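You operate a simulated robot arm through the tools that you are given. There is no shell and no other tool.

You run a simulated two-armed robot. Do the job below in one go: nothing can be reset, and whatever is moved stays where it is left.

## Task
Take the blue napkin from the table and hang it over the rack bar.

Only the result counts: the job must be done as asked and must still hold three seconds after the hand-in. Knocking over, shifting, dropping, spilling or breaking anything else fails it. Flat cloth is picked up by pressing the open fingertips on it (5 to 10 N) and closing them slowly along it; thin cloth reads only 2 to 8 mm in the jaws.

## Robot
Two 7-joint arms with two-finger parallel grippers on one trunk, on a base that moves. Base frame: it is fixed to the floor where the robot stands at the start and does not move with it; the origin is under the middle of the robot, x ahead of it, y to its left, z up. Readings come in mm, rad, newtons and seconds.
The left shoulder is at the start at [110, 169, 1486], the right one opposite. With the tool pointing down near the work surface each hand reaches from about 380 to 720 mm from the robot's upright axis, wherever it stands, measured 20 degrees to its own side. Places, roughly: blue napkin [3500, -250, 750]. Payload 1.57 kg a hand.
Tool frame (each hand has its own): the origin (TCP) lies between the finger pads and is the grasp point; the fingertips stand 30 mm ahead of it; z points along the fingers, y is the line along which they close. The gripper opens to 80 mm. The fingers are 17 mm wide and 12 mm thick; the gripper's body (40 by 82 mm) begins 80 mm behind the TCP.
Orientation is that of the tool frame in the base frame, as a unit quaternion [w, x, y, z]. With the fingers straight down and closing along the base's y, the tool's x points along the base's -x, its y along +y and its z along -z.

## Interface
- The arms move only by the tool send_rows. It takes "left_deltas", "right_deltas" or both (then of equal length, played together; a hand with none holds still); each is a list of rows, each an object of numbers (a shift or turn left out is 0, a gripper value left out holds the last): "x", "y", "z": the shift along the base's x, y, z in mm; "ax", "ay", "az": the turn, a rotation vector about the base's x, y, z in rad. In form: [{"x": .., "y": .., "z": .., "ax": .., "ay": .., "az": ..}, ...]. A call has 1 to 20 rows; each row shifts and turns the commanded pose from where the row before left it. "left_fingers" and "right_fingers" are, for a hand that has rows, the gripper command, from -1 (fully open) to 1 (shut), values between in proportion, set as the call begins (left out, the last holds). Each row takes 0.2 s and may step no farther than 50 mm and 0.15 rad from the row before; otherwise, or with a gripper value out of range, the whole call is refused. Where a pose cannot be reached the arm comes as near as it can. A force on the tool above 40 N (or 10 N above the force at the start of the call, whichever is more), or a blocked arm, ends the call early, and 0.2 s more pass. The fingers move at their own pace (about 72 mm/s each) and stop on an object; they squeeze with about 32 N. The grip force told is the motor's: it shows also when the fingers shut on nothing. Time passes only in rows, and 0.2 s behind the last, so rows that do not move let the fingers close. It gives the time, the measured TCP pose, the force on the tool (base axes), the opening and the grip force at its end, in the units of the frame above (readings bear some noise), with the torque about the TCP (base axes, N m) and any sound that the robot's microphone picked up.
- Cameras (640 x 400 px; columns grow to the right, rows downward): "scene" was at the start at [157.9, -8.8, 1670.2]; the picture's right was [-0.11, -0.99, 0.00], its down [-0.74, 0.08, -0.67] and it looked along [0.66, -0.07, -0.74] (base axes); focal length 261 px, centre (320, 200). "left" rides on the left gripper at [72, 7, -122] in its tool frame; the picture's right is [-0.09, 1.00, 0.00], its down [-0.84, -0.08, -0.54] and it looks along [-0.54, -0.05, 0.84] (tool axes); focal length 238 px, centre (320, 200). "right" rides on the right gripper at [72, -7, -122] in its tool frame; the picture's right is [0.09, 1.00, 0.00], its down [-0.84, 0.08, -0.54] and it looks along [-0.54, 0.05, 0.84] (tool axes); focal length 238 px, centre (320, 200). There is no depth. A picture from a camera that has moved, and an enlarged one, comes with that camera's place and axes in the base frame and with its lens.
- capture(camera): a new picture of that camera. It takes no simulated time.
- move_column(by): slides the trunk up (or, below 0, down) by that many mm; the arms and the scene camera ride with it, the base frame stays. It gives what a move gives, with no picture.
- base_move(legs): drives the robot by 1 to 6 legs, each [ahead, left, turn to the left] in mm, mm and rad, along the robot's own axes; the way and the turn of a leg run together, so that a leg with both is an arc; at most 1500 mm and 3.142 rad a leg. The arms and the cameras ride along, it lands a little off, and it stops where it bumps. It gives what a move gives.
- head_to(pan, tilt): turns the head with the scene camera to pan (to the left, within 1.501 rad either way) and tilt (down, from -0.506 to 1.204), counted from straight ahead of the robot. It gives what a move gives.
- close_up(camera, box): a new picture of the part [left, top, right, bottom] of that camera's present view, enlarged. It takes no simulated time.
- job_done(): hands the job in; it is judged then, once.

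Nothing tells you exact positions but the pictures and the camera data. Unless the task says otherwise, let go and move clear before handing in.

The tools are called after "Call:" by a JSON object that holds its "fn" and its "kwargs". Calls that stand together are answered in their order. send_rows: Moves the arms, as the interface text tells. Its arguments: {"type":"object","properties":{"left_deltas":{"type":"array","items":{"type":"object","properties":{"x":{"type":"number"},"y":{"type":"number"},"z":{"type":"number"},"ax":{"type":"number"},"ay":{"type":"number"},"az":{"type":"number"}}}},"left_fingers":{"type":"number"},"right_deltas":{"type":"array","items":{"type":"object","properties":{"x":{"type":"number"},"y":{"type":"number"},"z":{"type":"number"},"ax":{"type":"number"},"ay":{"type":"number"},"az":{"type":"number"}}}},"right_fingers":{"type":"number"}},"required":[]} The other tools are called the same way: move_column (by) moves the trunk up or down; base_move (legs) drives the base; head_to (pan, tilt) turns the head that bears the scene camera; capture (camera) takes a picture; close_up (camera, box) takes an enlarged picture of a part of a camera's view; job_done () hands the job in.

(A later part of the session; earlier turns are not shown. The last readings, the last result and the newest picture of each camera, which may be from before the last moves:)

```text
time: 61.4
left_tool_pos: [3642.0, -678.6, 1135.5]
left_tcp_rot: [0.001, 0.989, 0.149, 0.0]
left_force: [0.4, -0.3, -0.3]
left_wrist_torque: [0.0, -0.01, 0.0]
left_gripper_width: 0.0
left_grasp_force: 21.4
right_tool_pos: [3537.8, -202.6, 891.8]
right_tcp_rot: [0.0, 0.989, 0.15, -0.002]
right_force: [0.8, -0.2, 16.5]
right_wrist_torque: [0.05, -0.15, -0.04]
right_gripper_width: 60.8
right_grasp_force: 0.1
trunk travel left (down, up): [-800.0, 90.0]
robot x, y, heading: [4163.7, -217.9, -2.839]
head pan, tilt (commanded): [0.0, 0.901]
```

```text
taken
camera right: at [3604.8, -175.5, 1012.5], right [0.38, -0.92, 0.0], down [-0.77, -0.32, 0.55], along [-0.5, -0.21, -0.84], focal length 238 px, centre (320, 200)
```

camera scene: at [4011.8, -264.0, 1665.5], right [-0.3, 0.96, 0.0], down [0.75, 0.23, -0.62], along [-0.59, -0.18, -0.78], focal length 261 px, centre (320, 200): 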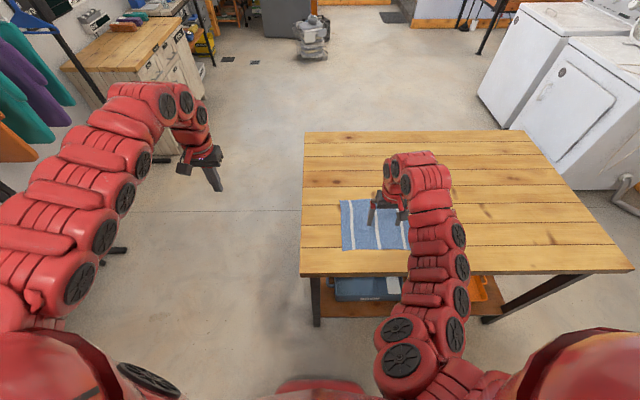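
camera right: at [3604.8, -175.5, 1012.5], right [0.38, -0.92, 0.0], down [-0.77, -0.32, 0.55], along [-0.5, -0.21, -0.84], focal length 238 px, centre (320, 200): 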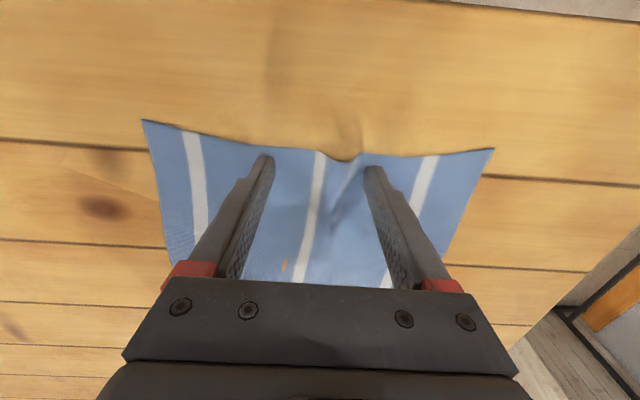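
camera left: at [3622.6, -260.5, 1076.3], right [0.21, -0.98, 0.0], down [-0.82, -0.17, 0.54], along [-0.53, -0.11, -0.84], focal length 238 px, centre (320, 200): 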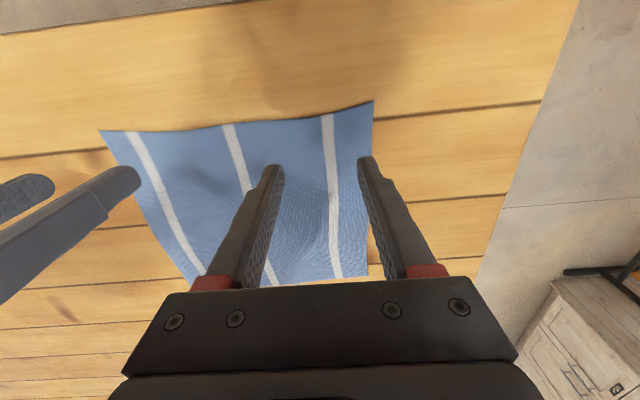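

A fold is starting to form between the fingertips. I'll ease the pressure slightly and keep closing.

Call:
{"fn": "send_rows", "kwargs": {"right_deltas": [{"z": 0.7}, {}], "right_fingers": -0.5}}

Call:
{"fn": "send_rows", "kwargs": {"right_deltas": [{}, {}], "right_fingers": -0.35}}

Call:
{"fn": "send_rows", "kwargs": {"right_deltas": [{}, {}], "right_fingers": -0.2}}

Call:
{"fn": "capture", "kwargs": {"camera": "right"}}

```text
time: 62.0
left_tool_pos: [3639.6, -679.4, 1136.4]
left_tcp_rot: [0.0, 0.989, 0.15, 0.001]
left_force: [0.1, -0.3, 0.9]
left_wrist_torque: [-0.03, 0.0, -0.01]
left_gripper_width: 0.0
left_grasp_force: 21.4
right_tool_pos: [3537.1, -201.8, 891.0]
right_tcp_rot: [0.0, 0.989, 0.149, -0.002]
right_force: [0.7, -0.3, 7.2]
right_wrist_torque: [0.05, -0.08, 0.02]
right_gripper_width: 60.2
right_grasp_force: 0.1
trunk travel left (down, up): [-800.0, 90.0]
robot x, y, heading: [4162.8, -219.8, -2.841]
head pan, tilt (commanded): [0.0, 0.901]
```

```text
time: 62.6
left_tool_pos: [3639.5, -678.3, 1134.1]
left_tcp_rot: [0.0, 0.989, 0.149, 0.0]
left_force: [-1.2, -0.7, -0.1]
left_wrist_torque: [-0.03, -0.01, -0.03]
left_gripper_width: 0.1
left_grasp_force: 21.2
right_tool_pos: [3536.5, -203.4, 891.2]
right_tcp_rot: [0.0, 0.989, 0.149, -0.001]
right_force: [0.4, 0.1, 5.0]
right_wrist_torque: [0.01, 0.0, 0.02]
right_gripper_width: 52.9
right_grasp_force: 0.0
trunk travel left (down, up): [-800.0, 90.0]
robot x, y, heading: [4160.8, -216.1, -2.842]
head pan, tilt (commanded): [0.0, 0.901]
```

```text
time: 63.2
left_tool_pos: [3640.5, -678.1, 1135.6]
left_tcp_rot: [0.0, 0.989, 0.149, 0.001]
left_force: [-0.2, -0.8, -0.6]
left_wrist_torque: [-0.02, 0.01, -0.03]
left_gripper_width: 0.2
left_grasp_force: 21.7
right_tool_pos: [3537.5, -203.1, 892.1]
right_tcp_rot: [0.0, 0.989, 0.15, -0.002]
right_force: [0.9, 0.4, 3.2]
right_wrist_torque: [0.0, -0.02, -0.02]
right_gripper_width: 47.8
right_grasp_force: 0.1
trunk travel left (down, up): [-800.0, 90.0]
robot x, y, heading: [4162.6, -220.7, -2.843]
head pan, tilt (commanded): [0.0, 0.901]
```

```text
taken
camera right: at [3603.6, -175.4, 1012.7], right [0.38, -0.92, 0.0], down [-0.78, -0.32, 0.54], along [-0.5, -0.21, -0.84], focal length 238 px, centre (320, 200)
```

right: 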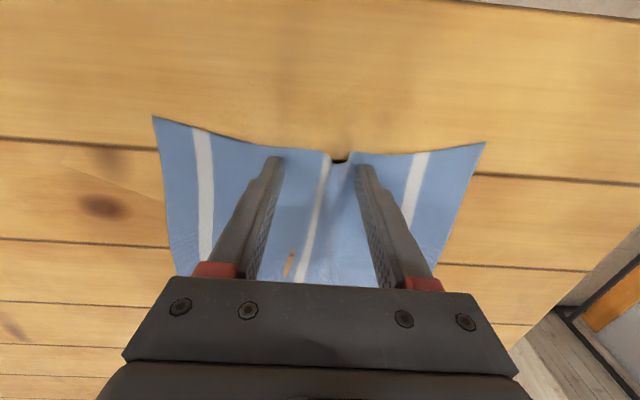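

The fold is growing as I want. The force has dropped to about 3 N, so I'll press slightly more and keep closing.

Call:
{"fn": "send_rows", "kwargs": {"right_deltas": [{"z": -0.4}, {}], "right_fingers": -0.1}}

Call:
{"fn": "send_rows", "kwargs": {"right_deltas": [{}, {}], "right_fingers": 0.05}}

Call:
{"fn": "send_rows", "kwargs": {"right_deltas": [{}, {}], "right_fingers": 0.2}}

Call:
{"fn": "capture", "kwargs": {"camera": "right"}}

```text
time: 63.8
left_tool_pos: [3640.3, -678.0, 1135.6]
left_tcp_rot: [0.0, 0.989, 0.149, 0.0]
left_force: [-0.1, -0.2, 0.3]
left_wrist_torque: [0.0, 0.03, 0.0]
left_gripper_width: 0.0
left_grasp_force: 21.7
right_tool_pos: [3537.1, -203.2, 891.1]
right_tcp_rot: [0.0, 0.989, 0.15, -0.001]
right_force: [0.0, 0.1, 4.4]
right_wrist_torque: [-0.02, 0.0, 0.0]
right_gripper_width: 43.3
right_grasp_force: 0.1
trunk travel left (down, up): [-800.0, 90.0]
robot x, y, heading: [4161.6, -218.0, -2.84]
head pan, tilt (commanded): [0.0, 0.901]
```

```text
time: 64.4
left_tool_pos: [3640.2, -677.3, 1135.7]
left_tcp_rot: [0.0, 0.989, 0.15, 0.0]
left_force: [-0.5, -0.3, 0.0]
left_wrist_torque: [0.02, 0.0, 0.01]
left_gripper_width: 0.1
left_grasp_force: 21.5
right_tool_pos: [3536.6, -203.0, 892.0]
right_tcp_rot: [0.001, 0.989, 0.15, -0.002]
right_force: [-0.9, 0.2, 6.3]
right_wrist_torque: [0.02, -0.05, -0.03]
right_gripper_width: 37.2
right_grasp_force: 0.1
trunk travel left (down, up): [-800.0, 90.0]
robot x, y, heading: [4161.1, -218.9, -2.842]
head pan, tilt (commanded): [0.0, 0.901]
```

```text
time: 65.0
left_tool_pos: [3640.1, -677.6, 1134.6]
left_tcp_rot: [0.0, 0.989, 0.149, 0.0]
left_force: [0.1, -0.7, 0.1]
left_wrist_torque: [0.03, 0.0, 0.04]
left_gripper_width: 0.1
left_grasp_force: 21.1
right_tool_pos: [3536.9, -203.2, 890.5]
right_tcp_rot: [0.0, 0.989, 0.149, -0.002]
right_force: [-0.3, 0.8, 6.7]
right_wrist_torque: [0.01, -0.04, 0.0]
right_gripper_width: 32.4
right_grasp_force: 0.2
trunk travel left (down, up): [-800.0, 90.0]
robot x, y, heading: [4160.4, -220.8, -2.843]
head pan, tilt (commanded): [0.0, 0.901]
```

```text
taken
camera right: at [3603.8, -175.4, 1012.6], right [0.38, -0.92, 0.0], down [-0.77, -0.32, 0.55], along [-0.5, -0.21, -0.84], focal length 238 px, centre (320, 200)
```

right: 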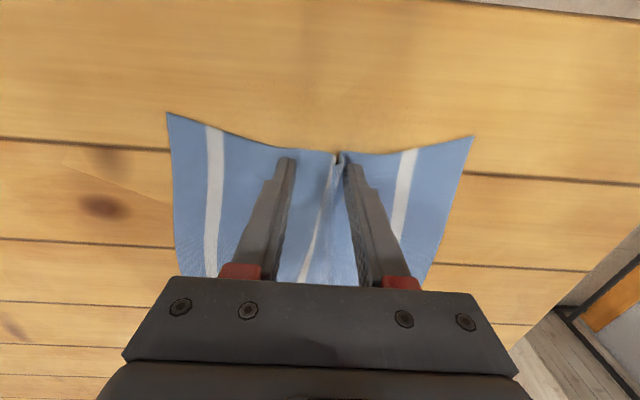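

The fold stands up between the fingers at about 6 N. I'll keep closing in small steps.

Call:
{"fn": "send_rows", "kwargs": {"right_deltas": [{}, {}], "right_fingers": 0.35}}

Call:
{"fn": "send_rows", "kwargs": {"right_deltas": [{}, {}], "right_fingers": 0.5}}

Call:
{"fn": "send_rows", "kwargs": {"right_deltas": [{}, {}], "right_fingers": 0.62}}

Call:
{"fn": "capture", "kwargs": {"camera": "right"}}

```text
time: 65.6
left_tool_pos: [3640.8, -678.8, 1135.9]
left_tcp_rot: [0.0, 0.989, 0.15, -0.001]
left_force: [-0.8, 0.9, 0.1]
left_wrist_torque: [0.0, -0.02, -0.05]
left_gripper_width: 0.1
left_grasp_force: 21.3
right_tool_pos: [3537.8, -204.1, 891.1]
right_tcp_rot: [0.0, 0.989, 0.15, -0.002]
right_force: [-0.1, 0.4, 5.8]
right_wrist_torque: [0.01, -0.06, -0.04]
right_gripper_width: 24.4
right_grasp_force: 0.0
trunk travel left (down, up): [-800.0, 90.0]
robot x, y, heading: [4161.8, -218.2, -2.842]
head pan, tilt (commanded): [0.0, 0.901]
```

```text
time: 66.2
left_tool_pos: [3640.5, -678.3, 1134.5]
left_tcp_rot: [0.0, 0.989, 0.15, -0.001]
left_force: [0.0, -0.2, 0.4]
left_wrist_torque: [0.01, -0.01, 0.0]
left_gripper_width: 0.1
left_grasp_force: 21.9
right_tool_pos: [3536.9, -203.9, 891.3]
right_tcp_rot: [0.0, 0.989, 0.15, -0.002]
right_force: [-0.1, 0.7, 7.4]
right_wrist_torque: [0.04, -0.04, 0.0]
right_gripper_width: 20.3
right_grasp_force: 0.5
trunk travel left (down, up): [-800.0, 90.0]
robot x, y, heading: [4162.5, -216.1, -2.842]
head pan, tilt (commanded): [0.0, 0.901]
```

```text
time: 66.8
left_tool_pos: [3640.0, -678.8, 1136.5]
left_tcp_rot: [0.0, 0.989, 0.149, 0.0]
left_force: [-0.1, -0.5, 0.4]
left_wrist_torque: [0.0, -0.01, 0.01]
left_gripper_width: 0.1
left_grasp_force: 21.4
right_tool_pos: [3537.0, -203.0, 892.8]
right_tcp_rot: [0.0, 0.989, 0.149, -0.001]
right_force: [-0.3, 0.5, 8.0]
right_wrist_torque: [0.03, -0.03, -0.01]
right_gripper_width: 14.0
right_grasp_force: 0.0
trunk travel left (down, up): [-800.0, 90.0]
robot x, y, heading: [4161.0, -219.4, -2.84]
head pan, tilt (commanded): [0.0, 0.901]
```

```text
taken
camera right: at [3603.8, -175.4, 1012.6], right [0.38, -0.92, 0.0], down [-0.77, -0.32, 0.55], along [-0.5, -0.21, -0.84], focal length 238 px, centre (320, 200)
```

right: 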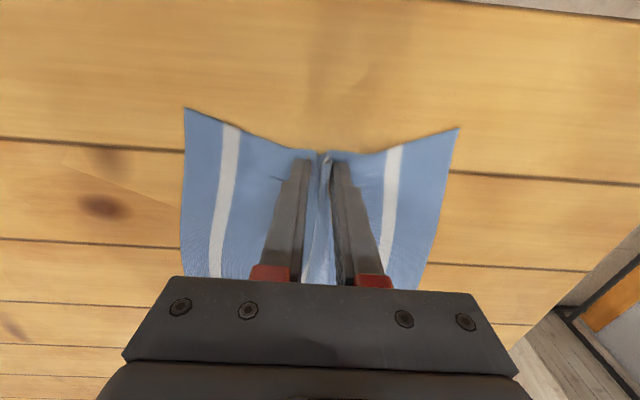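

Call:
{"fn": "send_rows", "kwargs": {"right_deltas": [{}, {}], "right_fingers": 0.75}}

Call:
{"fn": "send_rows", "kwargs": {"right_deltas": [{}, {}], "right_fingers": 0.88}}

Call:
{"fn": "send_rows", "kwargs": {"right_deltas": [{}, {}, {}], "right_fingers": 1.0}}

Call:
{"fn": "capture", "kwargs": {"camera": "right"}}

```text
time: 67.4
left_tool_pos: [3640.4, -678.1, 1133.9]
left_tcp_rot: [0.0, 0.989, 0.15, 0.0]
left_force: [-0.3, 0.3, 0.6]
left_wrist_torque: [0.0, 0.05, 0.03]
left_gripper_width: 0.0
left_grasp_force: 20.8
right_tool_pos: [3535.8, -203.1, 891.7]
right_tcp_rot: [0.0, 0.989, 0.15, -0.001]
right_force: [1.1, 0.2, 7.7]
right_wrist_torque: [0.03, -0.03, 0.01]
right_gripper_width: 9.8
right_grasp_force: 0.1
trunk travel left (down, up): [-800.0, 90.0]
robot x, y, heading: [4161.5, -217.7, -2.844]
head pan, tilt (commanded): [0.0, 0.901]
```

```text
time: 68.0
left_tool_pos: [3640.7, -678.0, 1134.5]
left_tcp_rot: [0.0, 0.989, 0.15, 0.0]
left_force: [0.1, -0.5, -0.9]
left_wrist_torque: [-0.01, -0.02, 0.04]
left_gripper_width: 0.0
left_grasp_force: 21.0
right_tool_pos: [3536.2, -203.9, 891.0]
right_tcp_rot: [0.0, 0.989, 0.15, -0.002]
right_force: [0.5, -0.3, 7.1]
right_wrist_torque: [0.03, -0.06, 0.02]
right_gripper_width: 3.9
right_grasp_force: 0.0
trunk travel left (down, up): [-800.0, 90.0]
robot x, y, heading: [4162.0, -220.9, -2.841]
head pan, tilt (commanded): [0.0, 0.901]
```

```text
time: 68.8
left_tool_pos: [3641.1, -678.2, 1135.1]
left_tcp_rot: [0.001, 0.989, 0.15, 0.0]
left_force: [0.1, 0.1, 0.6]
left_wrist_torque: [-0.03, 0.01, 0.01]
left_gripper_width: 0.2
left_grasp_force: 21.5
right_tool_pos: [3536.3, -202.9, 890.9]
right_tcp_rot: [0.001, 0.989, 0.15, -0.001]
right_force: [0.9, -0.2, 7.3]
right_wrist_torque: [0.01, -0.04, 0.02]
right_gripper_width: 2.4
right_grasp_force: 23.9
trunk travel left (down, up): [-800.0, 90.0]
robot x, y, heading: [4159.8, -221.6, -2.842]
head pan, tilt (commanded): [0.0, 0.901]
```

```text
taken
camera right: at [3603.8, -175.4, 1012.6], right [0.38, -0.92, 0.0], down [-0.77, -0.32, 0.55], along [-0.5, -0.21, -0.84], focal length 238 px, centre (320, 200)
```

right: 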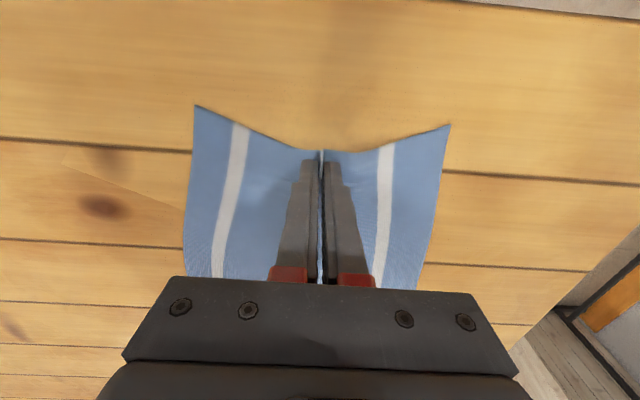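

The jaws read 2.4 mm with the motor loaded, so the cloth is pinched. I'll lift slowly and check.

Call:
{"fn": "send_rows", "kwargs": {"right_deltas": [{"z": 10}, {"z": 15}, {"z": 20}, {"z": 20}, {"z": 20}, {}]}}

Call:
{"fn": "capture", "kwargs": {"camera": "right"}}

Call:
{"fn": "capture", "kwargs": {"camera": "scene"}}

```text
time: 70.2
left_tool_pos: [3639.6, -677.5, 1133.9]
left_tcp_rot: [0.0, 0.989, 0.15, 0.001]
left_force: [-0.1, 0.4, 0.0]
left_wrist_torque: [0.01, -0.02, -0.02]
left_gripper_width: 0.0
left_grasp_force: 21.7
right_tool_pos: [3536.8, -202.5, 974.7]
right_tcp_rot: [0.001, 0.989, 0.15, -0.001]
right_force: [0.4, 0.0, 0.4]
right_wrist_torque: [0.02, 0.0, -0.02]
right_gripper_width: 2.3
right_grasp_force: 23.9
trunk travel left (down, up): [-800.0, 90.0]
robot x, y, heading: [4163.0, -220.2, -2.837]
head pan, tilt (commanded): [0.0, 0.901]
```

```text
taken
camera right: at [3602.9, -174.7, 1096.7], right [0.38, -0.92, 0.0], down [-0.78, -0.32, 0.54], along [-0.5, -0.21, -0.84], focal length 238 px, centre (320, 200)
```

right: 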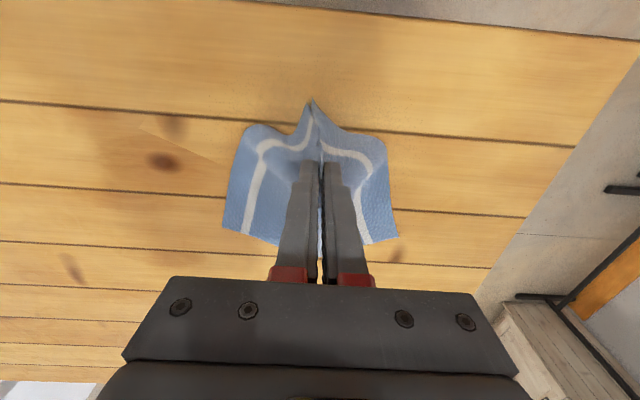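

```text
taken
camera scene: at [4011.8, -264.7, 1665.5], right [-0.3, 0.96, 0.0], down [0.75, 0.23, -0.62], along [-0.59, -0.18, -0.78], focal length 261 px, centre (320, 200)
```

scene: 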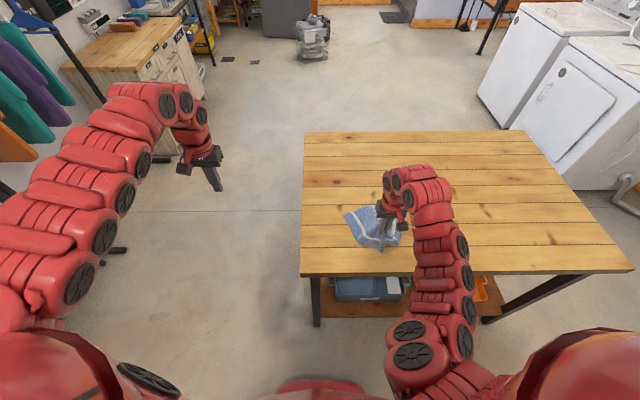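

The napkin is lifting with the hand. I'll keep raising it, moving outward to my right where the arm can go higher, until the cloth clears the table.

Call:
{"fn": "send_rows", "kwargs": {"right_deltas": [{"x": -9, "y": 28.6, "z": 20}, {"x": -9, "y": 28.6, "z": 20}, {"x": -9, "y": 28.6, "z": 20}, {"x": -9, "y": 28.6, "z": 25}, {"z": 30}, {"z": 30}, {"z": 30}, {"z": 30}, {}]}}

Call:
{"fn": "capture", "kwargs": {"camera": "right"}}

Call:
{"fn": "capture", "kwargs": {"camera": "scene"}}

```text
time: 72.2
left_tool_pos: [3639.9, -678.2, 1135.4]
left_tcp_rot: [0.0, 0.989, 0.149, 0.0]
left_force: [0.0, 0.1, -0.1]
left_wrist_torque: [-0.02, 0.04, 0.01]
left_gripper_width: 0.2
left_grasp_force: 21.4
right_tool_pos: [3460.9, -90.8, 1086.7]
right_tcp_rot: [0.001, 0.989, 0.15, -0.002]
right_force: [0.5, 0.5, 0.6]
right_wrist_torque: [0.03, 0.02, 0.01]
right_gripper_width: 2.4
right_grasp_force: 23.8
right hand out of reach, approached as far as the arm can: row 2, 3, 4, 5, 6, 7, 8
trunk travel left (down, up): [-800.0, 90.0]
robot x, y, heading: [4159.3, -218.7, -2.837]
head pan, tilt (commanded): [0.0, 0.901]
```

```text
taken
camera right: at [3528.0, -62.6, 1208.2], right [0.38, -0.92, 0.0], down [-0.77, -0.32, 0.54], along [-0.5, -0.21, -0.84], focal length 238 px, centre (320, 200)
```

right: 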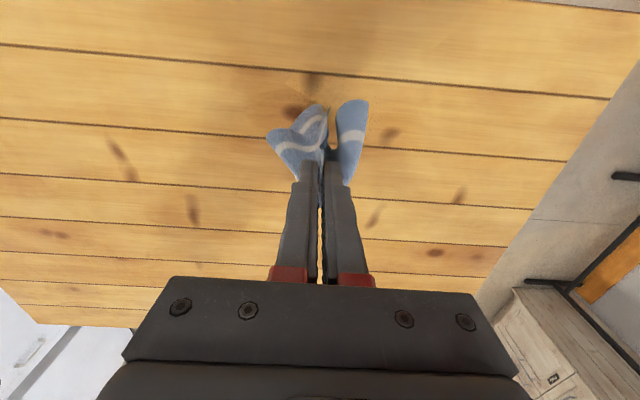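

```text
taken
camera scene: at [4012.3, -264.4, 1665.6], right [-0.3, 0.96, 0.0], down [0.75, 0.23, -0.62], along [-0.59, -0.18, -0.78], focal length 261 px, centre (320, 200)
```

scene: 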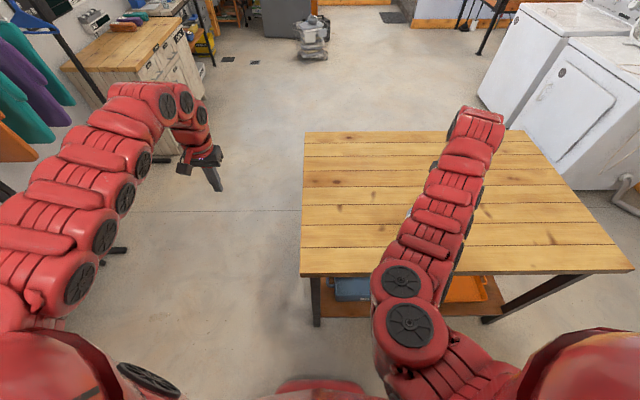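

The napkin is hanging from the right hand, but the arm stopped short of the commanded height. I'll raise the trunk and try lifting again from this pose.

Call:
{"fn": "move_column", "kwargs": {"by": 90}}

Call:
{"fn": "send_rows", "kwargs": {"right_deltas": [{"z": 20}, {"z": 20}, {"z": 20}, {"z": 20}, {}]}}

Call:
{"fn": "capture", "kwargs": {"camera": "right"}}

```text
time: 73.5
left_tool_pos: [3638.6, -677.9, 1224.7]
left_tcp_rot: [-0.001, 0.989, 0.149, 0.001]
left_force: [0.3, 0.3, 0.6]
left_wrist_torque: [0.01, 0.05, 0.02]
left_gripper_width: 0.0
left_grasp_force: 21.4
right_tool_pos: [3460.1, -90.3, 1176.7]
right_tcp_rot: [0.0, 0.989, 0.15, -0.001]
right_force: [0.5, 0.0, -0.2]
right_wrist_torque: [0.02, 0.0, 0.01]
right_gripper_width: 2.5
right_grasp_force: 23.6
trunk travel left (down, up): [-890.0, 0.0]
robot x, y, heading: [4157.7, -216.3, -2.838]
head pan, tilt (commanded): [0.0, 0.901]
```

```text
time: 74.7
left_tool_pos: [3639.1, -679.3, 1225.7]
left_tcp_rot: [0.0, 0.989, 0.15, 0.001]
left_force: [0.4, -0.5, -0.7]
left_wrist_torque: [-0.04, -0.02, 0.02]
left_gripper_width: 0.2
left_grasp_force: 21.5
right_tool_pos: [3461.7, -90.2, 1257.8]
right_tcp_rot: [0.0, 0.989, 0.15, -0.001]
right_force: [-0.1, -0.3, -0.2]
right_wrist_torque: [0.02, 0.0, -0.04]
right_gripper_width: 2.4
right_grasp_force: 23.8
trunk travel left (down, up): [-890.0, 0.0]
robot x, y, heading: [4157.3, -217.0, -2.842]
head pan, tilt (commanded): [0.0, 0.901]
```

```text
taken
camera right: at [3528.2, -62.4, 1378.1], right [0.38, -0.92, 0.0], down [-0.78, -0.32, 0.54], along [-0.5, -0.21, -0.84], focal length 238 px, centre (320, 200)
```

right: 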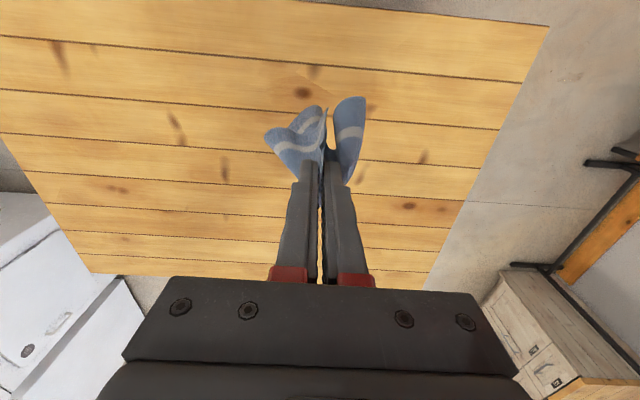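

The cloth is now clear of the table. I need the fingertips above the bar, at z about 1217, so I'll raise a little more and then have a look at the cloth with the head camera.

Call:
{"fn": "send_rows", "kwargs": {"right_deltas": [{"z": 20}, {"z": 20}, {"z": 20}, {"z": 20}, {}]}}

Call:
{"fn": "head_to", "kwargs": {"pan": -0.35, "tilt": 0.5}}

Call:
{"fn": "capture", "kwargs": {"camera": "scene"}}

```text
time: 75.9
left_tool_pos: [3639.7, -678.3, 1223.9]
left_tcp_rot: [0.0, 0.989, 0.149, 0.001]
left_force: [-0.2, -0.3, -0.3]
left_wrist_torque: [-0.02, 0.02, 0.02]
left_gripper_width: 0.0
left_grasp_force: 21.0
right_tool_pos: [3457.4, -90.2, 1327.8]
right_tcp_rot: [0.001, 0.989, 0.149, -0.002]
right_force: [-0.6, 0.4, 0.0]
right_wrist_torque: [-0.01, 0.04, -0.02]
right_gripper_width: 2.5
right_grasp_force: 23.6
right hand out of reach, approached as far as the arm can: row 4
trunk travel left (down, up): [-890.0, 0.0]
robot x, y, heading: [4160.1, -219.6, -2.848]
head pan, tilt (commanded): [0.0, 0.901]
```

```text
time: 76.7
left_tool_pos: [3638.8, -678.2, 1224.5]
left_tcp_rot: [0.0, 0.989, 0.149, 0.0]
left_force: [0.0, 0.2, -0.2]
left_wrist_torque: [0.01, -0.03, -0.02]
left_gripper_width: 0.0
left_grasp_force: 21.3
right_tool_pos: [3456.6, -89.7, 1326.8]
right_tcp_rot: [0.0, 0.989, 0.15, -0.001]
right_force: [0.1, -0.1, -0.3]
right_wrist_torque: [0.01, 0.02, 0.01]
right_gripper_width: 2.8
right_grasp_force: 24.4
trunk travel left (down, up): [-890.0, 0.0]
robot x, y, heading: [4165.6, -221.7, -2.841]
head pan, tilt (commanded): [-0.351, 0.499]
```

```text
taken
camera scene: at [3993.5, -238.1, 1789.3], right [0.05, 1.0, 0.0], down [0.48, -0.02, -0.88], along [-0.88, 0.04, -0.48], focal length 261 px, centre (320, 200)
```

scene: 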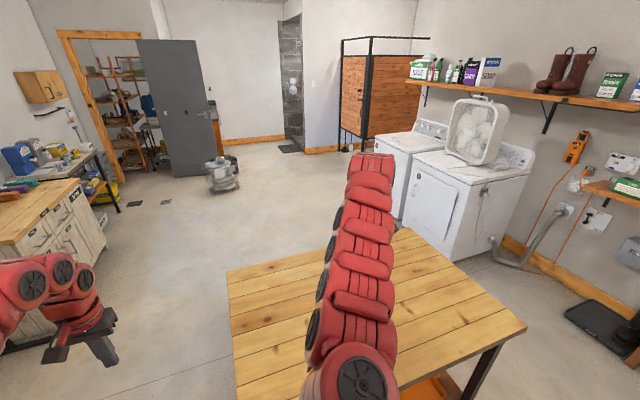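

The napkin is held with the jaws at 2.5 mm. I'll pull the idle left hand back, then turn half a turn to face the rack; the cloth is well above the table and the sweep is clear.

Call:
{"fn": "send_rows", "kwargs": {"left_deltas": [{"x": 38, "y": 12}, {"x": 38, "y": 12}, {"x": 38, "y": 12}, {"x": 38, "y": 12}, {"x": 38, "y": 12}, {}]}}

Call:
{"fn": "base_move", "kwargs": {"legs": [[0, 0, -1.571], [0, 0, -1.571]]}}

Call:
{"fn": "head_to", "kwargs": {"pan": 0.1, "tilt": 0.5}}

Call:
{"fn": "capture", "kwargs": {"camera": "scene"}}

Call:
{"fn": "capture", "kwargs": {"camera": "right"}}

```text
time: 78.1
left_tool_pos: [3639.5, -678.5, 1224.6]
left_tcp_rot: [0.0, 0.989, 0.15, 0.0]
left_force: [1.2, -0.7, 0.2]
left_wrist_torque: [-0.02, 0.04, 0.0]
left_gripper_width: 0.3
left_grasp_force: 21.1
left hand out of reach, approached as far as the arm can: row 1, 2, 3, 4, 5
right_tool_pos: [3456.7, -90.1, 1326.6]
right_tcp_rot: [0.001, 0.989, 0.15, -0.002]
right_force: [-0.2, -0.1, -0.4]
right_wrist_torque: [0.01, -0.01, -0.02]
right_gripper_width: 2.4
right_grasp_force: 23.8
trunk travel left (down, up): [-890.0, 0.0]
robot x, y, heading: [4164.6, -219.6, -2.842]
head pan, tilt (commanded): [-0.351, 0.499]
```

```text
time: 86.1
left_tool_pos: [4674.1, 251.5, 1224.9]
left_tcp_rot: [-0.001, -0.16, 0.987, 0.0]
left_force: [-0.2, 0.0, -0.5]
left_wrist_torque: [-0.04, 0.0, 0.02]
left_gripper_width: 0.1
left_grasp_force: 21.6
right_tool_pos: [4868.9, -330.6, 1327.6]
right_tcp_rot: [0.002, -0.16, 0.987, 0.0]
right_force: [0.1, -0.6, 0.2]
right_wrist_torque: [0.0, -0.01, 0.04]
right_gripper_width: 2.5
right_grasp_force: 24.0
trunk travel left (down, up): [-890.0, 0.0]
robot x, y, heading: [4158.6, -221.2, 0.322]
head pan, tilt (commanded): [-0.351, 0.499]
```

```text
time: 87.0
left_tool_pos: [4673.7, 252.9, 1225.0]
left_tcp_rot: [-0.001, -0.161, 0.987, -0.001]
left_force: [-0.7, 0.9, -0.2]
left_wrist_torque: [-0.01, 0.03, 0.0]
left_gripper_width: 0.3
left_grasp_force: 21.9
right_tool_pos: [4869.4, -332.0, 1326.6]
right_tcp_rot: [0.001, -0.161, 0.987, 0.0]
right_force: [-0.5, -0.4, 0.5]
right_wrist_torque: [-0.02, 0.03, -0.03]
right_gripper_width: 2.5
right_grasp_force: 23.9
trunk travel left (down, up): [-890.0, 0.0]
robot x, y, heading: [4160.5, -223.8, 0.323]
head pan, tilt (commanded): [0.099, 0.499]
```

```text
taken
camera scene: at [4320.2, -156.1, 1789.4], right [0.41, -0.91, 0.0], down [-0.44, -0.2, -0.88], along [0.8, 0.36, -0.48], focal length 261 px, centre (320, 200)
```

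scene: 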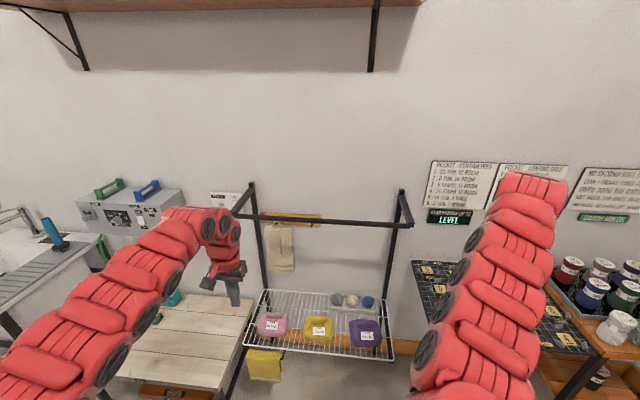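

```text
taken
camera right: at [4802.5, -360.7, 1448.5], right [-0.4, 0.92, 0.0], down [0.77, 0.34, 0.54], along [0.5, 0.22, -0.84], focal length 238 px, centre (320, 200)
```

right: 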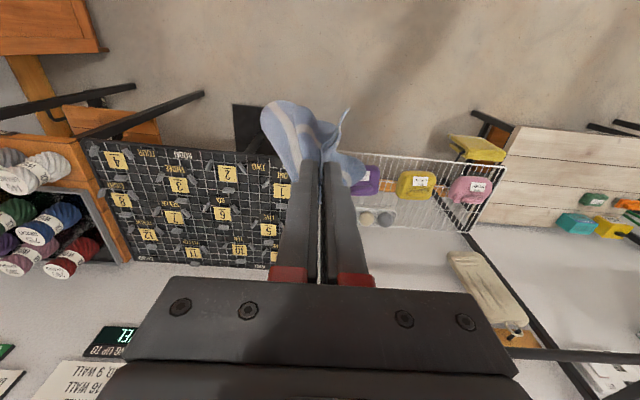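

I'm now facing the rack with the napkin still in the right hand. I'll zoom in to locate the bar more exactly, and lower and retract the left hand so it stays clear of the rack.

Call:
{"fn": "close_up", "kwargs": {"camera": "scene", "box": [210, 170, 434, 310]}}

Call:
{"fn": "send_rows", "kwargs": {"left_deltas": [{"z": -40}, {"z": -40}, {"z": -40}, {"z": -40}, {"z": -40}, {"z": -20, "x": -28, "y": -9}, {"x": -38, "y": -12}, {"x": -38, "y": -12}, {"x": -38, "y": -12}, {"x": -38, "y": -12}, {}]}}

Call:
{"fn": "capture", "kwargs": {"camera": "scene"}}

```text
2.86 times, centred on (322, 240) of scene
camera zoom: at [4320.2, -156.1, 1789.4], right [0.41, -0.91, 0.0], down [-0.44, -0.2, -0.88], along [0.8, 0.36, -0.48], focal length 745 px, centre (314, 86)
```

zoom: 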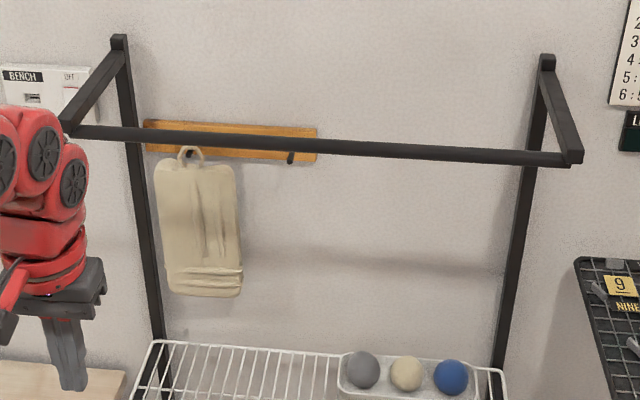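

```text
time: 89.4
left_tool_pos: [4577.9, 253.3, 993.7]
left_tcp_rot: [-0.002, -0.16, 0.987, 0.0]
left_force: [0.4, 0.4, -0.1]
left_wrist_torque: [0.01, -0.01, -0.01]
left_gripper_width: 0.0
left_grasp_force: 21.1
left hand out of reach, approached as far as the arm can: row 8, 9, 10
right_tool_pos: [4870.6, -331.4, 1326.2]
right_tcp_rot: [0.002, -0.161, 0.987, 0.0]
right_force: [0.4, -0.2, -0.5]
right_wrist_torque: [-0.01, -0.03, 0.04]
right_gripper_width: 2.4
right_grasp_force: 23.9
trunk travel left (down, up): [-890.0, 0.0]
robot x, y, heading: [4161.2, -219.7, 0.325]
head pan, tilt (commanded): [0.099, 0.499]
```

```text
taken
camera scene: at [4320.9, -156.0, 1789.3], right [0.41, -0.91, 0.0], down [-0.44, -0.2, -0.88], along [0.8, 0.36, -0.48], focal length 261 px, centre (320, 200)
```

scene: 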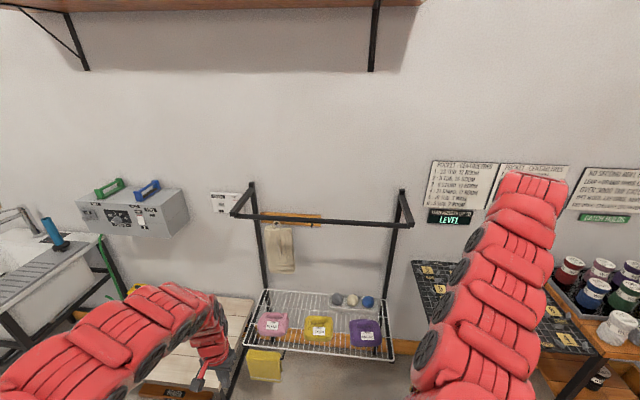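

The bar is confirmed: from [5011, 545] to [5232, -133], z about 1217 and about 18 mm thick. I'll strafe left so the right hand lines up slightly right of the bar's middle, go partway forward, then check.

Call:
{"fn": "base_move", "kwargs": {"legs": [[0, 374, -0.006], [230, 0, 0]]}}

Call:
{"fn": "capture", "kwargs": {"camera": "right"}}

Call:
{"fn": "capture", "kwargs": {"camera": "left"}}

Call:
{"fn": "head_to", "kwargs": {"pan": -0.1, "tilt": 0.8}}

Call:
{"fn": "capture", "kwargs": {"camera": "scene"}}

```text
time: 93.2
left_tool_pos: [4682.7, 677.3, 994.3]
left_tcp_rot: [-0.001, -0.157, 0.988, 0.0]
left_force: [0.3, -0.2, -0.5]
left_wrist_torque: [-0.02, -0.02, -0.03]
left_gripper_width: 0.1
left_grasp_force: 20.9
right_tool_pos: [4968.9, 89.2, 1327.7]
right_tcp_rot: [0.002, -0.157, 0.988, 0.0]
right_force: [0.1, 0.1, -0.5]
right_wrist_torque: [-0.01, -0.01, 0.05]
right_gripper_width: 2.3
right_grasp_force: 23.5
trunk travel left (down, up): [-890.0, 0.0]
robot x, y, heading: [4266.0, 206.2, 0.314]
head pan, tilt (commanded): [0.099, 0.499]
```

```text
taken
camera right: at [4902.6, 60.5, 1449.4], right [-0.4, 0.92, 0.0], down [0.77, 0.33, 0.55], along [0.5, 0.22, -0.84], focal length 238 px, centre (320, 200)
```

right: 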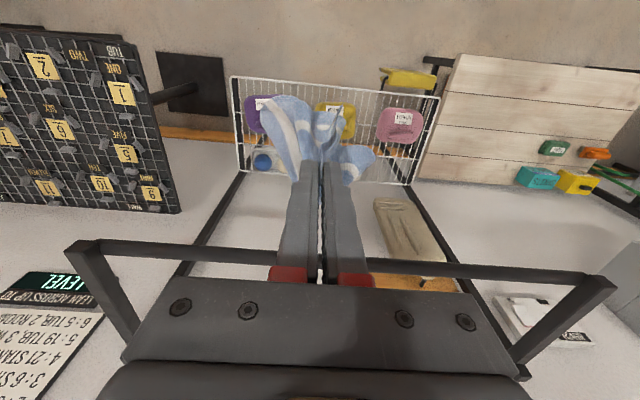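

```text
taken
camera left: at [4613.0, 661.7, 1117.3], right [-0.22, 0.98, 0.0], down [0.82, 0.19, 0.54], along [0.53, 0.12, -0.84], focal length 238 px, centre (320, 200)
```

left: 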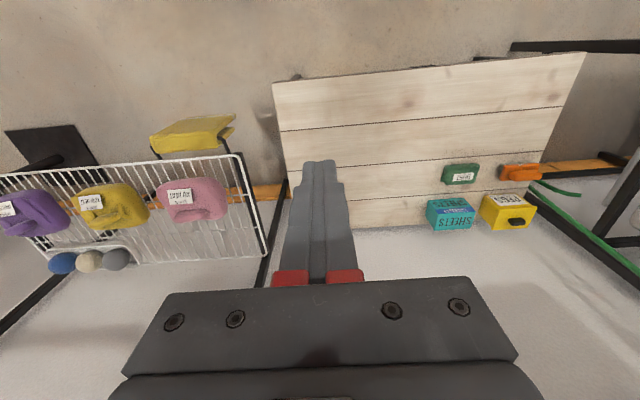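

```text
time: 94.0
left_tool_pos: [4685.5, 675.8, 992.2]
left_tcp_rot: [-0.003, -0.158, 0.988, -0.002]
left_force: [0.4, 0.4, -0.1]
left_wrist_torque: [0.0, 0.01, 0.04]
left_gripper_width: 0.0
left_grasp_force: 21.5
right_tool_pos: [4972.1, 90.2, 1326.2]
right_tcp_rot: [0.001, -0.157, 0.988, 0.0]
right_force: [0.4, 0.0, 0.0]
right_wrist_torque: [0.01, -0.01, 0.02]
right_gripper_width: 2.4
right_grasp_force: 23.5
trunk travel left (down, up): [-890.0, 0.0]
robot x, y, heading: [4265.7, 204.6, 0.315]
head pan, tilt (commanded): [-0.099, 0.799]
```

```text
taken
camera scene: at [4420.6, 250.3, 1763.3], right [0.21, -0.98, 0.0], down [-0.7, -0.15, -0.7], along [0.68, 0.15, -0.72], focal length 261 px, centre (320, 200)
```

scene: 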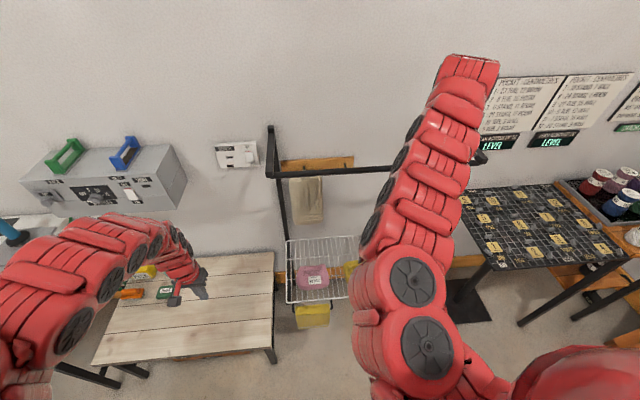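

The wrist camera confirms the bar is 180 mm ahead of the hand and level with the planned spot, with the cloth hanging in front of it. I'll extend the arm a little now so the base needn't come close to the shelf.

Call:
{"fn": "send_rows", "kwargs": {"right_deltas": [{"x": 19, "y": 6.2, "z": -6}, {"x": 19, "y": 6.2, "z": -6}, {"x": 19, "y": 6.2, "z": -6}, {}]}}

```text
time: 95.0
left_tool_pos: [4683.1, 676.6, 993.9]
left_tcp_rot: [-0.001, -0.157, 0.988, -0.001]
left_force: [0.1, 0.5, 0.7]
left_wrist_torque: [-0.01, 0.02, -0.01]
left_gripper_width: 0.0
left_grasp_force: 21.2
right_tool_pos: [5028.2, 109.7, 1309.3]
right_tcp_rot: [0.001, -0.156, 0.988, 0.001]
right_force: [-1.0, 0.2, 0.1]
right_wrist_torque: [0.01, -0.02, 0.03]
right_gripper_width: 2.5
right_grasp_force: 23.9
trunk travel left (down, up): [-890.0, 0.0]
robot x, y, heading: [4266.9, 209.0, 0.314]
head pan, tilt (commanded): [-0.099, 0.799]
```

The arm reached, with the hand now 119 mm before the bar and the fingertips about 50 mm above it. I'll drive forward in two short steps to carry the held edge over the bar.

Call:
{"fn": "base_move", "kwargs": {"legs": [[150, 0, 0]]}}

Call:
{"fn": "capture", "kwargs": {"camera": "right"}}

Call:
{"fn": "capture", "kwargs": {"camera": "scene"}}

```text
time: 96.3
left_tool_pos: [4824.8, 721.5, 994.8]
left_tcp_rot: [0.0, -0.157, 0.988, 0.0]
left_force: [0.2, 0.5, 0.1]
left_wrist_torque: [0.02, -0.03, 0.03]
left_gripper_width: 0.1
left_grasp_force: 21.7
right_tool_pos: [5167.6, 153.5, 1309.5]
right_tcp_rot: [0.002, -0.157, 0.988, 0.0]
right_force: [-0.1, 0.2, 0.7]
right_wrist_torque: [0.0, -0.05, 0.06]
right_gripper_width: 2.6
right_grasp_force: 23.6
trunk travel left (down, up): [-890.0, 0.0]
robot x, y, heading: [4408.9, 254.3, 0.311]
head pan, tilt (commanded): [-0.099, 0.799]
```

```text
taken
camera right: at [5100.3, 124.8, 1431.8], right [-0.4, 0.92, 0.0], down [0.77, 0.33, 0.55], along [0.5, 0.22, -0.84], focal length 238 px, centre (320, 200)
```

right: 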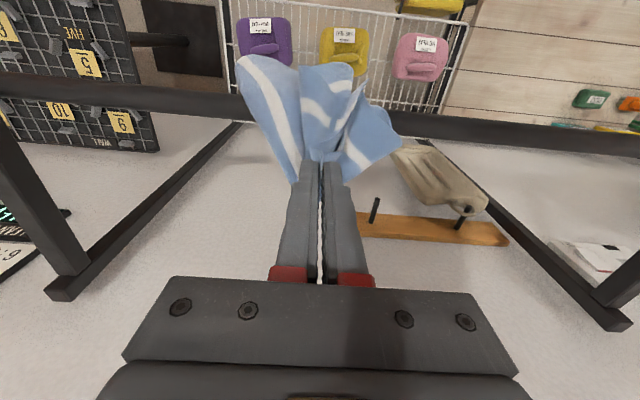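

```text
taken
camera scene: at [4557.7, 295.0, 1763.8], right [0.21, -0.98, 0.0], down [-0.7, -0.15, -0.7], along [0.68, 0.15, -0.72], focal length 261 px, centre (320, 200)
```

scene: 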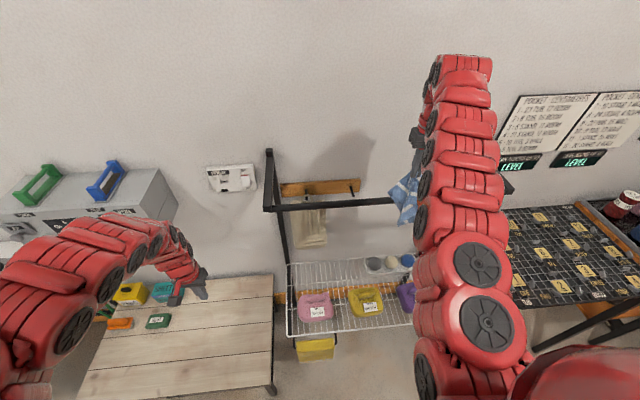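

The napkin is now lying across the bar, with the free end on my side and the held edge just past it. One more short drive forward.

Call:
{"fn": "base_move", "kwargs": {"legs": [[85, 0, 0]]}}

Call:
{"fn": "capture", "kwargs": {"camera": "right"}}

Call:
{"fn": "capture", "kwargs": {"camera": "scene"}}

```text
time: 97.4
left_tool_pos: [4902.7, 748.1, 995.3]
left_tcp_rot: [0.0, -0.156, 0.988, -0.001]
left_force: [0.3, 0.2, 0.3]
left_wrist_torque: [-0.01, -0.01, 0.02]
left_gripper_width: 0.3
left_grasp_force: 21.2
right_tool_pos: [5245.6, 178.8, 1312.0]
right_tcp_rot: [0.004, -0.157, 0.988, 0.001]
right_force: [-0.1, -0.5, -0.1]
right_wrist_torque: [0.03, -0.01, -0.01]
right_gripper_width: 2.2
right_grasp_force: 23.8
trunk travel left (down, up): [-890.0, 0.0]
robot x, y, heading: [4488.7, 280.9, 0.317]
head pan, tilt (commanded): [-0.099, 0.799]
```

```text
taken
camera right: at [5178.5, 149.4, 1432.7], right [-0.39, 0.92, 0.0], down [0.77, 0.33, 0.55], along [0.5, 0.22, -0.84], focal length 238 px, centre (320, 200)
```

right: 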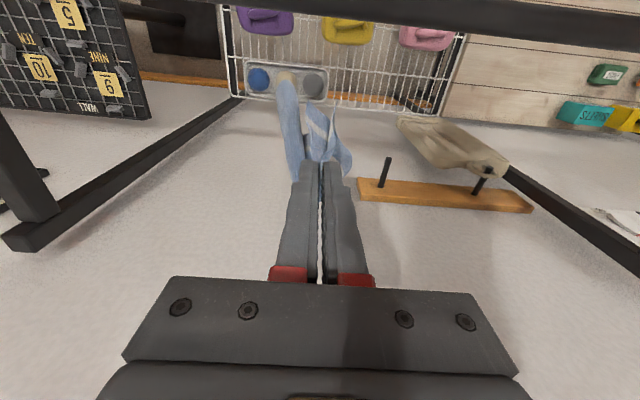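

```text
taken
camera scene: at [4635.7, 320.2, 1764.1], right [0.21, -0.98, 0.0], down [-0.7, -0.15, -0.7], along [0.68, 0.15, -0.71], focal length 261 px, centre (320, 200)
```

scene: 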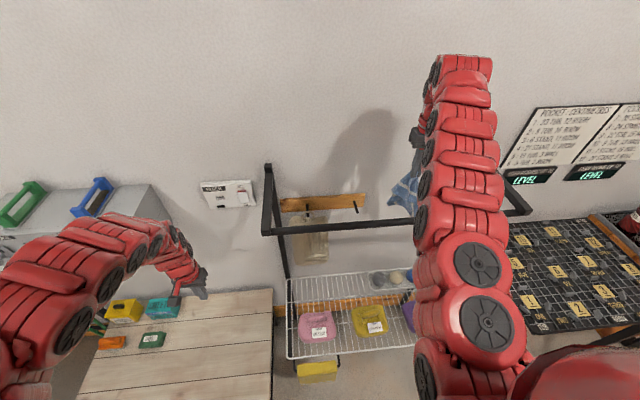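

The whole napkin has slid past the bar and now hangs free behind it, so my assumption that the tail would stay was wrong. It still works in reverse. If I back up, the tail will catch behind the bar, and I can lower the held edge on my side, where the hand has free space.

Call:
{"fn": "base_move", "kwargs": {"legs": [[-112, 0, 0]]}}

Call:
{"fn": "capture", "kwargs": {"camera": "right"}}

Call:
{"fn": "close_up", "kwargs": {"camera": "scene", "box": [260, 120, 500, 270]}}

```text
time: 98.6
left_tool_pos: [4801.5, 713.5, 993.4]
left_tcp_rot: [-0.003, -0.156, 0.988, -0.002]
left_force: [0.0, 0.3, -0.5]
left_wrist_torque: [-0.03, 0.03, 0.0]
left_gripper_width: 0.0
left_grasp_force: 21.3
right_tool_pos: [5145.1, 145.9, 1308.7]
right_tcp_rot: [0.002, -0.156, 0.988, -0.001]
right_force: [-0.3, -1.1, -0.1]
right_wrist_torque: [0.0, -0.01, -0.02]
right_gripper_width: 2.5
right_grasp_force: 24.1
trunk travel left (down, up): [-890.0, 0.0]
robot x, y, heading: [4381.4, 248.7, 0.315]
head pan, tilt (commanded): [-0.099, 0.799]
```

```text
taken
camera right: at [5078.1, 116.7, 1429.9], right [-0.39, 0.92, 0.0], down [0.77, 0.33, 0.54], along [0.5, 0.21, -0.84], focal length 238 px, centre (320, 200)
```

right: 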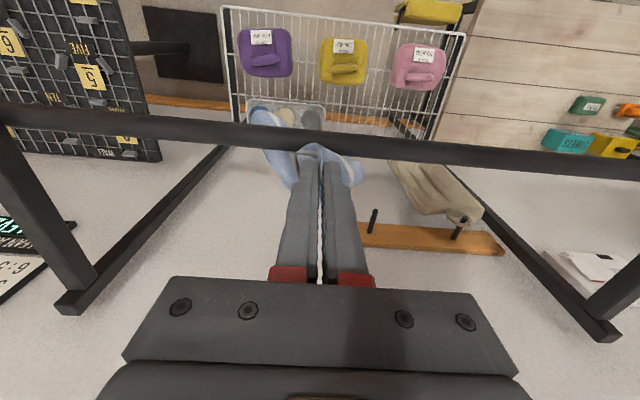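

```text
2.67 times, centred on (380, 195) of scene
camera zoom: at [4536.6, 287.9, 1763.3], right [0.21, -0.98, 0.0], down [-0.7, -0.15, -0.7], along [0.68, 0.15, -0.72], focal length 695 px, centre (160, 213)
```

zoom: 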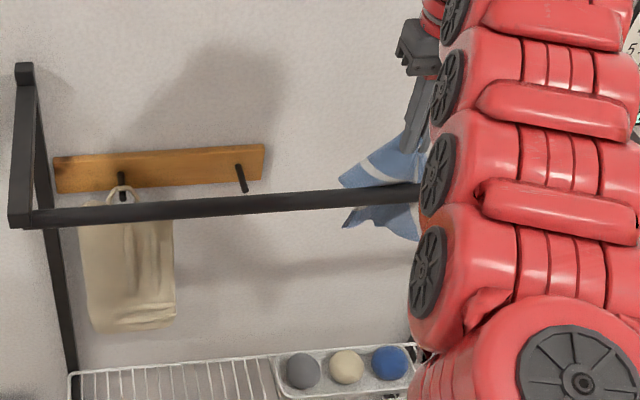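

As planned, the tail now hangs behind the bar with the hand directly above it. I'll back up another 55 mm so the held edge comes to my side.

Call:
{"fn": "base_move", "kwargs": {"legs": [[-55, 0, 0]]}}

Call:
{"fn": "capture", "kwargs": {"camera": "right"}}

Call:
{"fn": "close_up", "kwargs": {"camera": "scene", "box": [260, 120, 500, 270]}}

```text
time: 99.5
left_tool_pos: [4754.1, 698.8, 990.0]
left_tcp_rot: [-0.003, -0.155, 0.988, -0.002]
left_force: [0.4, 1.2, -0.5]
left_wrist_torque: [0.02, 0.05, 0.0]
left_gripper_width: 0.0
left_grasp_force: 21.4
right_tool_pos: [5099.8, 132.3, 1305.7]
right_tcp_rot: [-0.002, -0.156, 0.988, -0.001]
right_force: [1.3, 0.4, -0.3]
right_wrist_torque: [-0.04, 0.02, 0.02]
right_gripper_width: 2.7
right_grasp_force: 23.9
trunk travel left (down, up): [-890.0, 0.0]
robot x, y, heading: [4331.1, 227.5, 0.309]
head pan, tilt (commanded): [-0.099, 0.799]
```

```text
taken
camera right: at [5032.9, 102.5, 1426.5], right [-0.4, 0.92, 0.0], down [0.77, 0.33, 0.54], along [0.5, 0.21, -0.84], focal length 238 px, centre (320, 200)
```

right: 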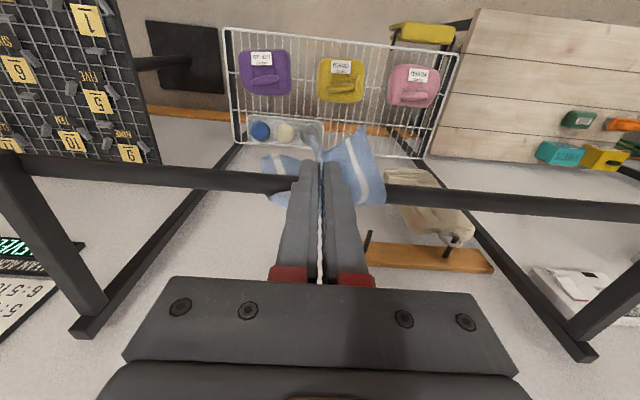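

```text
2.67 times, centred on (380, 195) of scene
camera zoom: at [4492.9, 273.8, 1762.3], right [0.21, -0.98, 0.0], down [-0.7, -0.15, -0.69], along [0.68, 0.15, -0.72], focal length 695 px, centre (160, 213)
```

zoom: 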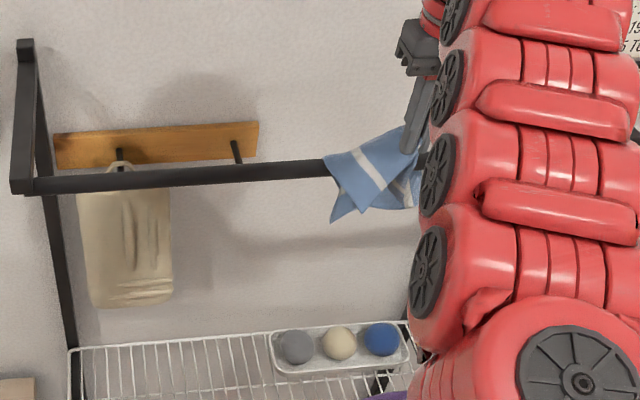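

The hand is about 44 mm on my side of the bar and the cloth lies across it. I'll zoom in to see which parts are on each side before lowering.

Call:
{"fn": "close_up", "kwargs": {"camera": "right", "box": [220, 90, 420, 215]}}

Call:
{"fn": "capture", "kwargs": {"camera": "left"}}

```text
3.20 times, centred on (320, 152) of right
camera zoom: at [5032.9, 102.5, 1426.5], right [-0.4, 0.92, 0.0], down [0.77, 0.33, 0.54], along [0.5, 0.21, -0.84], focal length 763 px, centre (320, 352)
```

zoom: 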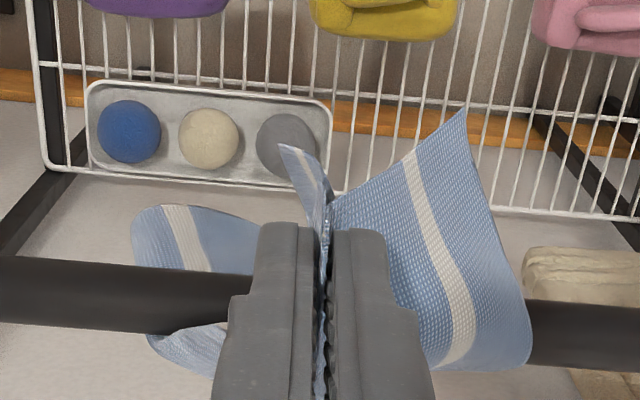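

```text
taken
camera left: at [4685.0, 684.6, 1113.8], right [-0.22, 0.98, 0.0], down [0.82, 0.19, 0.53], along [0.52, 0.12, -0.85], focal length 238 px, centre (320, 200)
```

left: 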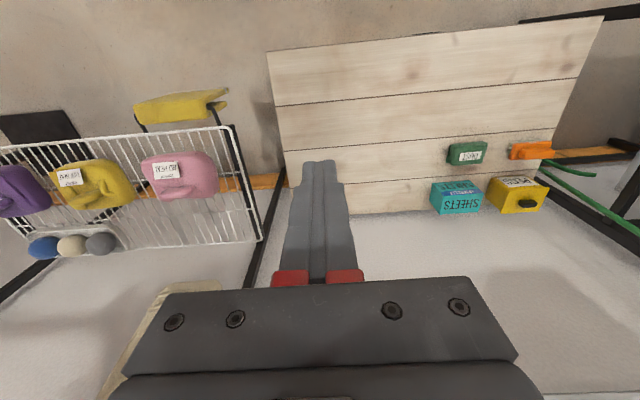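

The tail is behind the bar and one corner of the held edge is already on my side. I'll lower with the trunk, which goes straight down, in two stages to draw the held edge down on my side.

Call:
{"fn": "move_column", "kwargs": {"by": -70}}

Call:
{"fn": "close_up", "kwargs": {"camera": "right", "box": [180, 70, 460, 245]}}

Call:
{"fn": "close_up", "kwargs": {"camera": "scene", "box": [260, 120, 500, 270]}}

```text
time: 100.6
left_tool_pos: [4750.4, 697.4, 923.6]
left_tcp_rot: [-0.002, -0.156, 0.988, -0.001]
left_force: [0.5, -0.6, 0.0]
left_wrist_torque: [0.01, -0.01, 0.02]
left_gripper_width: 0.0
left_grasp_force: 21.1
right_tool_pos: [5093.0, 128.4, 1237.6]
right_tcp_rot: [0.002, -0.156, 0.988, 0.001]
right_force: [-0.9, 0.0, -0.7]
right_wrist_torque: [0.0, 0.03, 0.04]
right_gripper_width: 2.4
right_grasp_force: 23.5
trunk travel left (down, up): [-820.0, 70.0]
robot x, y, heading: [4328.5, 230.9, 0.316]
head pan, tilt (commanded): [-0.099, 0.799]
```

```text
2.29 times, centred on (320, 158) of right
camera zoom: at [5026.9, 100.6, 1359.7], right [-0.4, 0.92, 0.0], down [0.77, 0.33, 0.54], along [0.5, 0.21, -0.84], focal length 545 px, centre (320, 297)
```

zoom: 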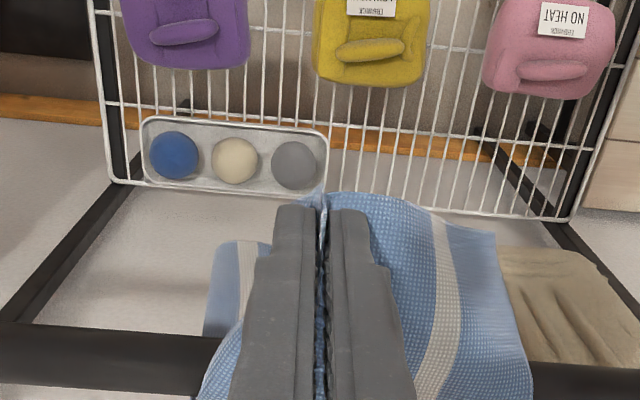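

```text
2.67 times, centred on (380, 195) of scene
camera zoom: at [4485.3, 271.3, 1693.3], right [0.21, -0.98, 0.0], down [-0.7, -0.15, -0.7], along [0.68, 0.15, -0.72], focal length 695 px, centre (160, 213)
```

zoom: 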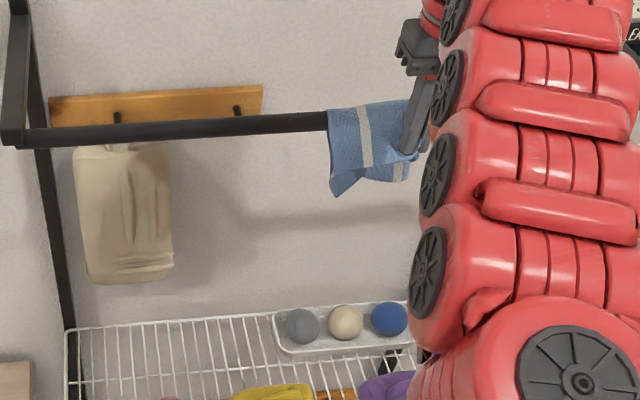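

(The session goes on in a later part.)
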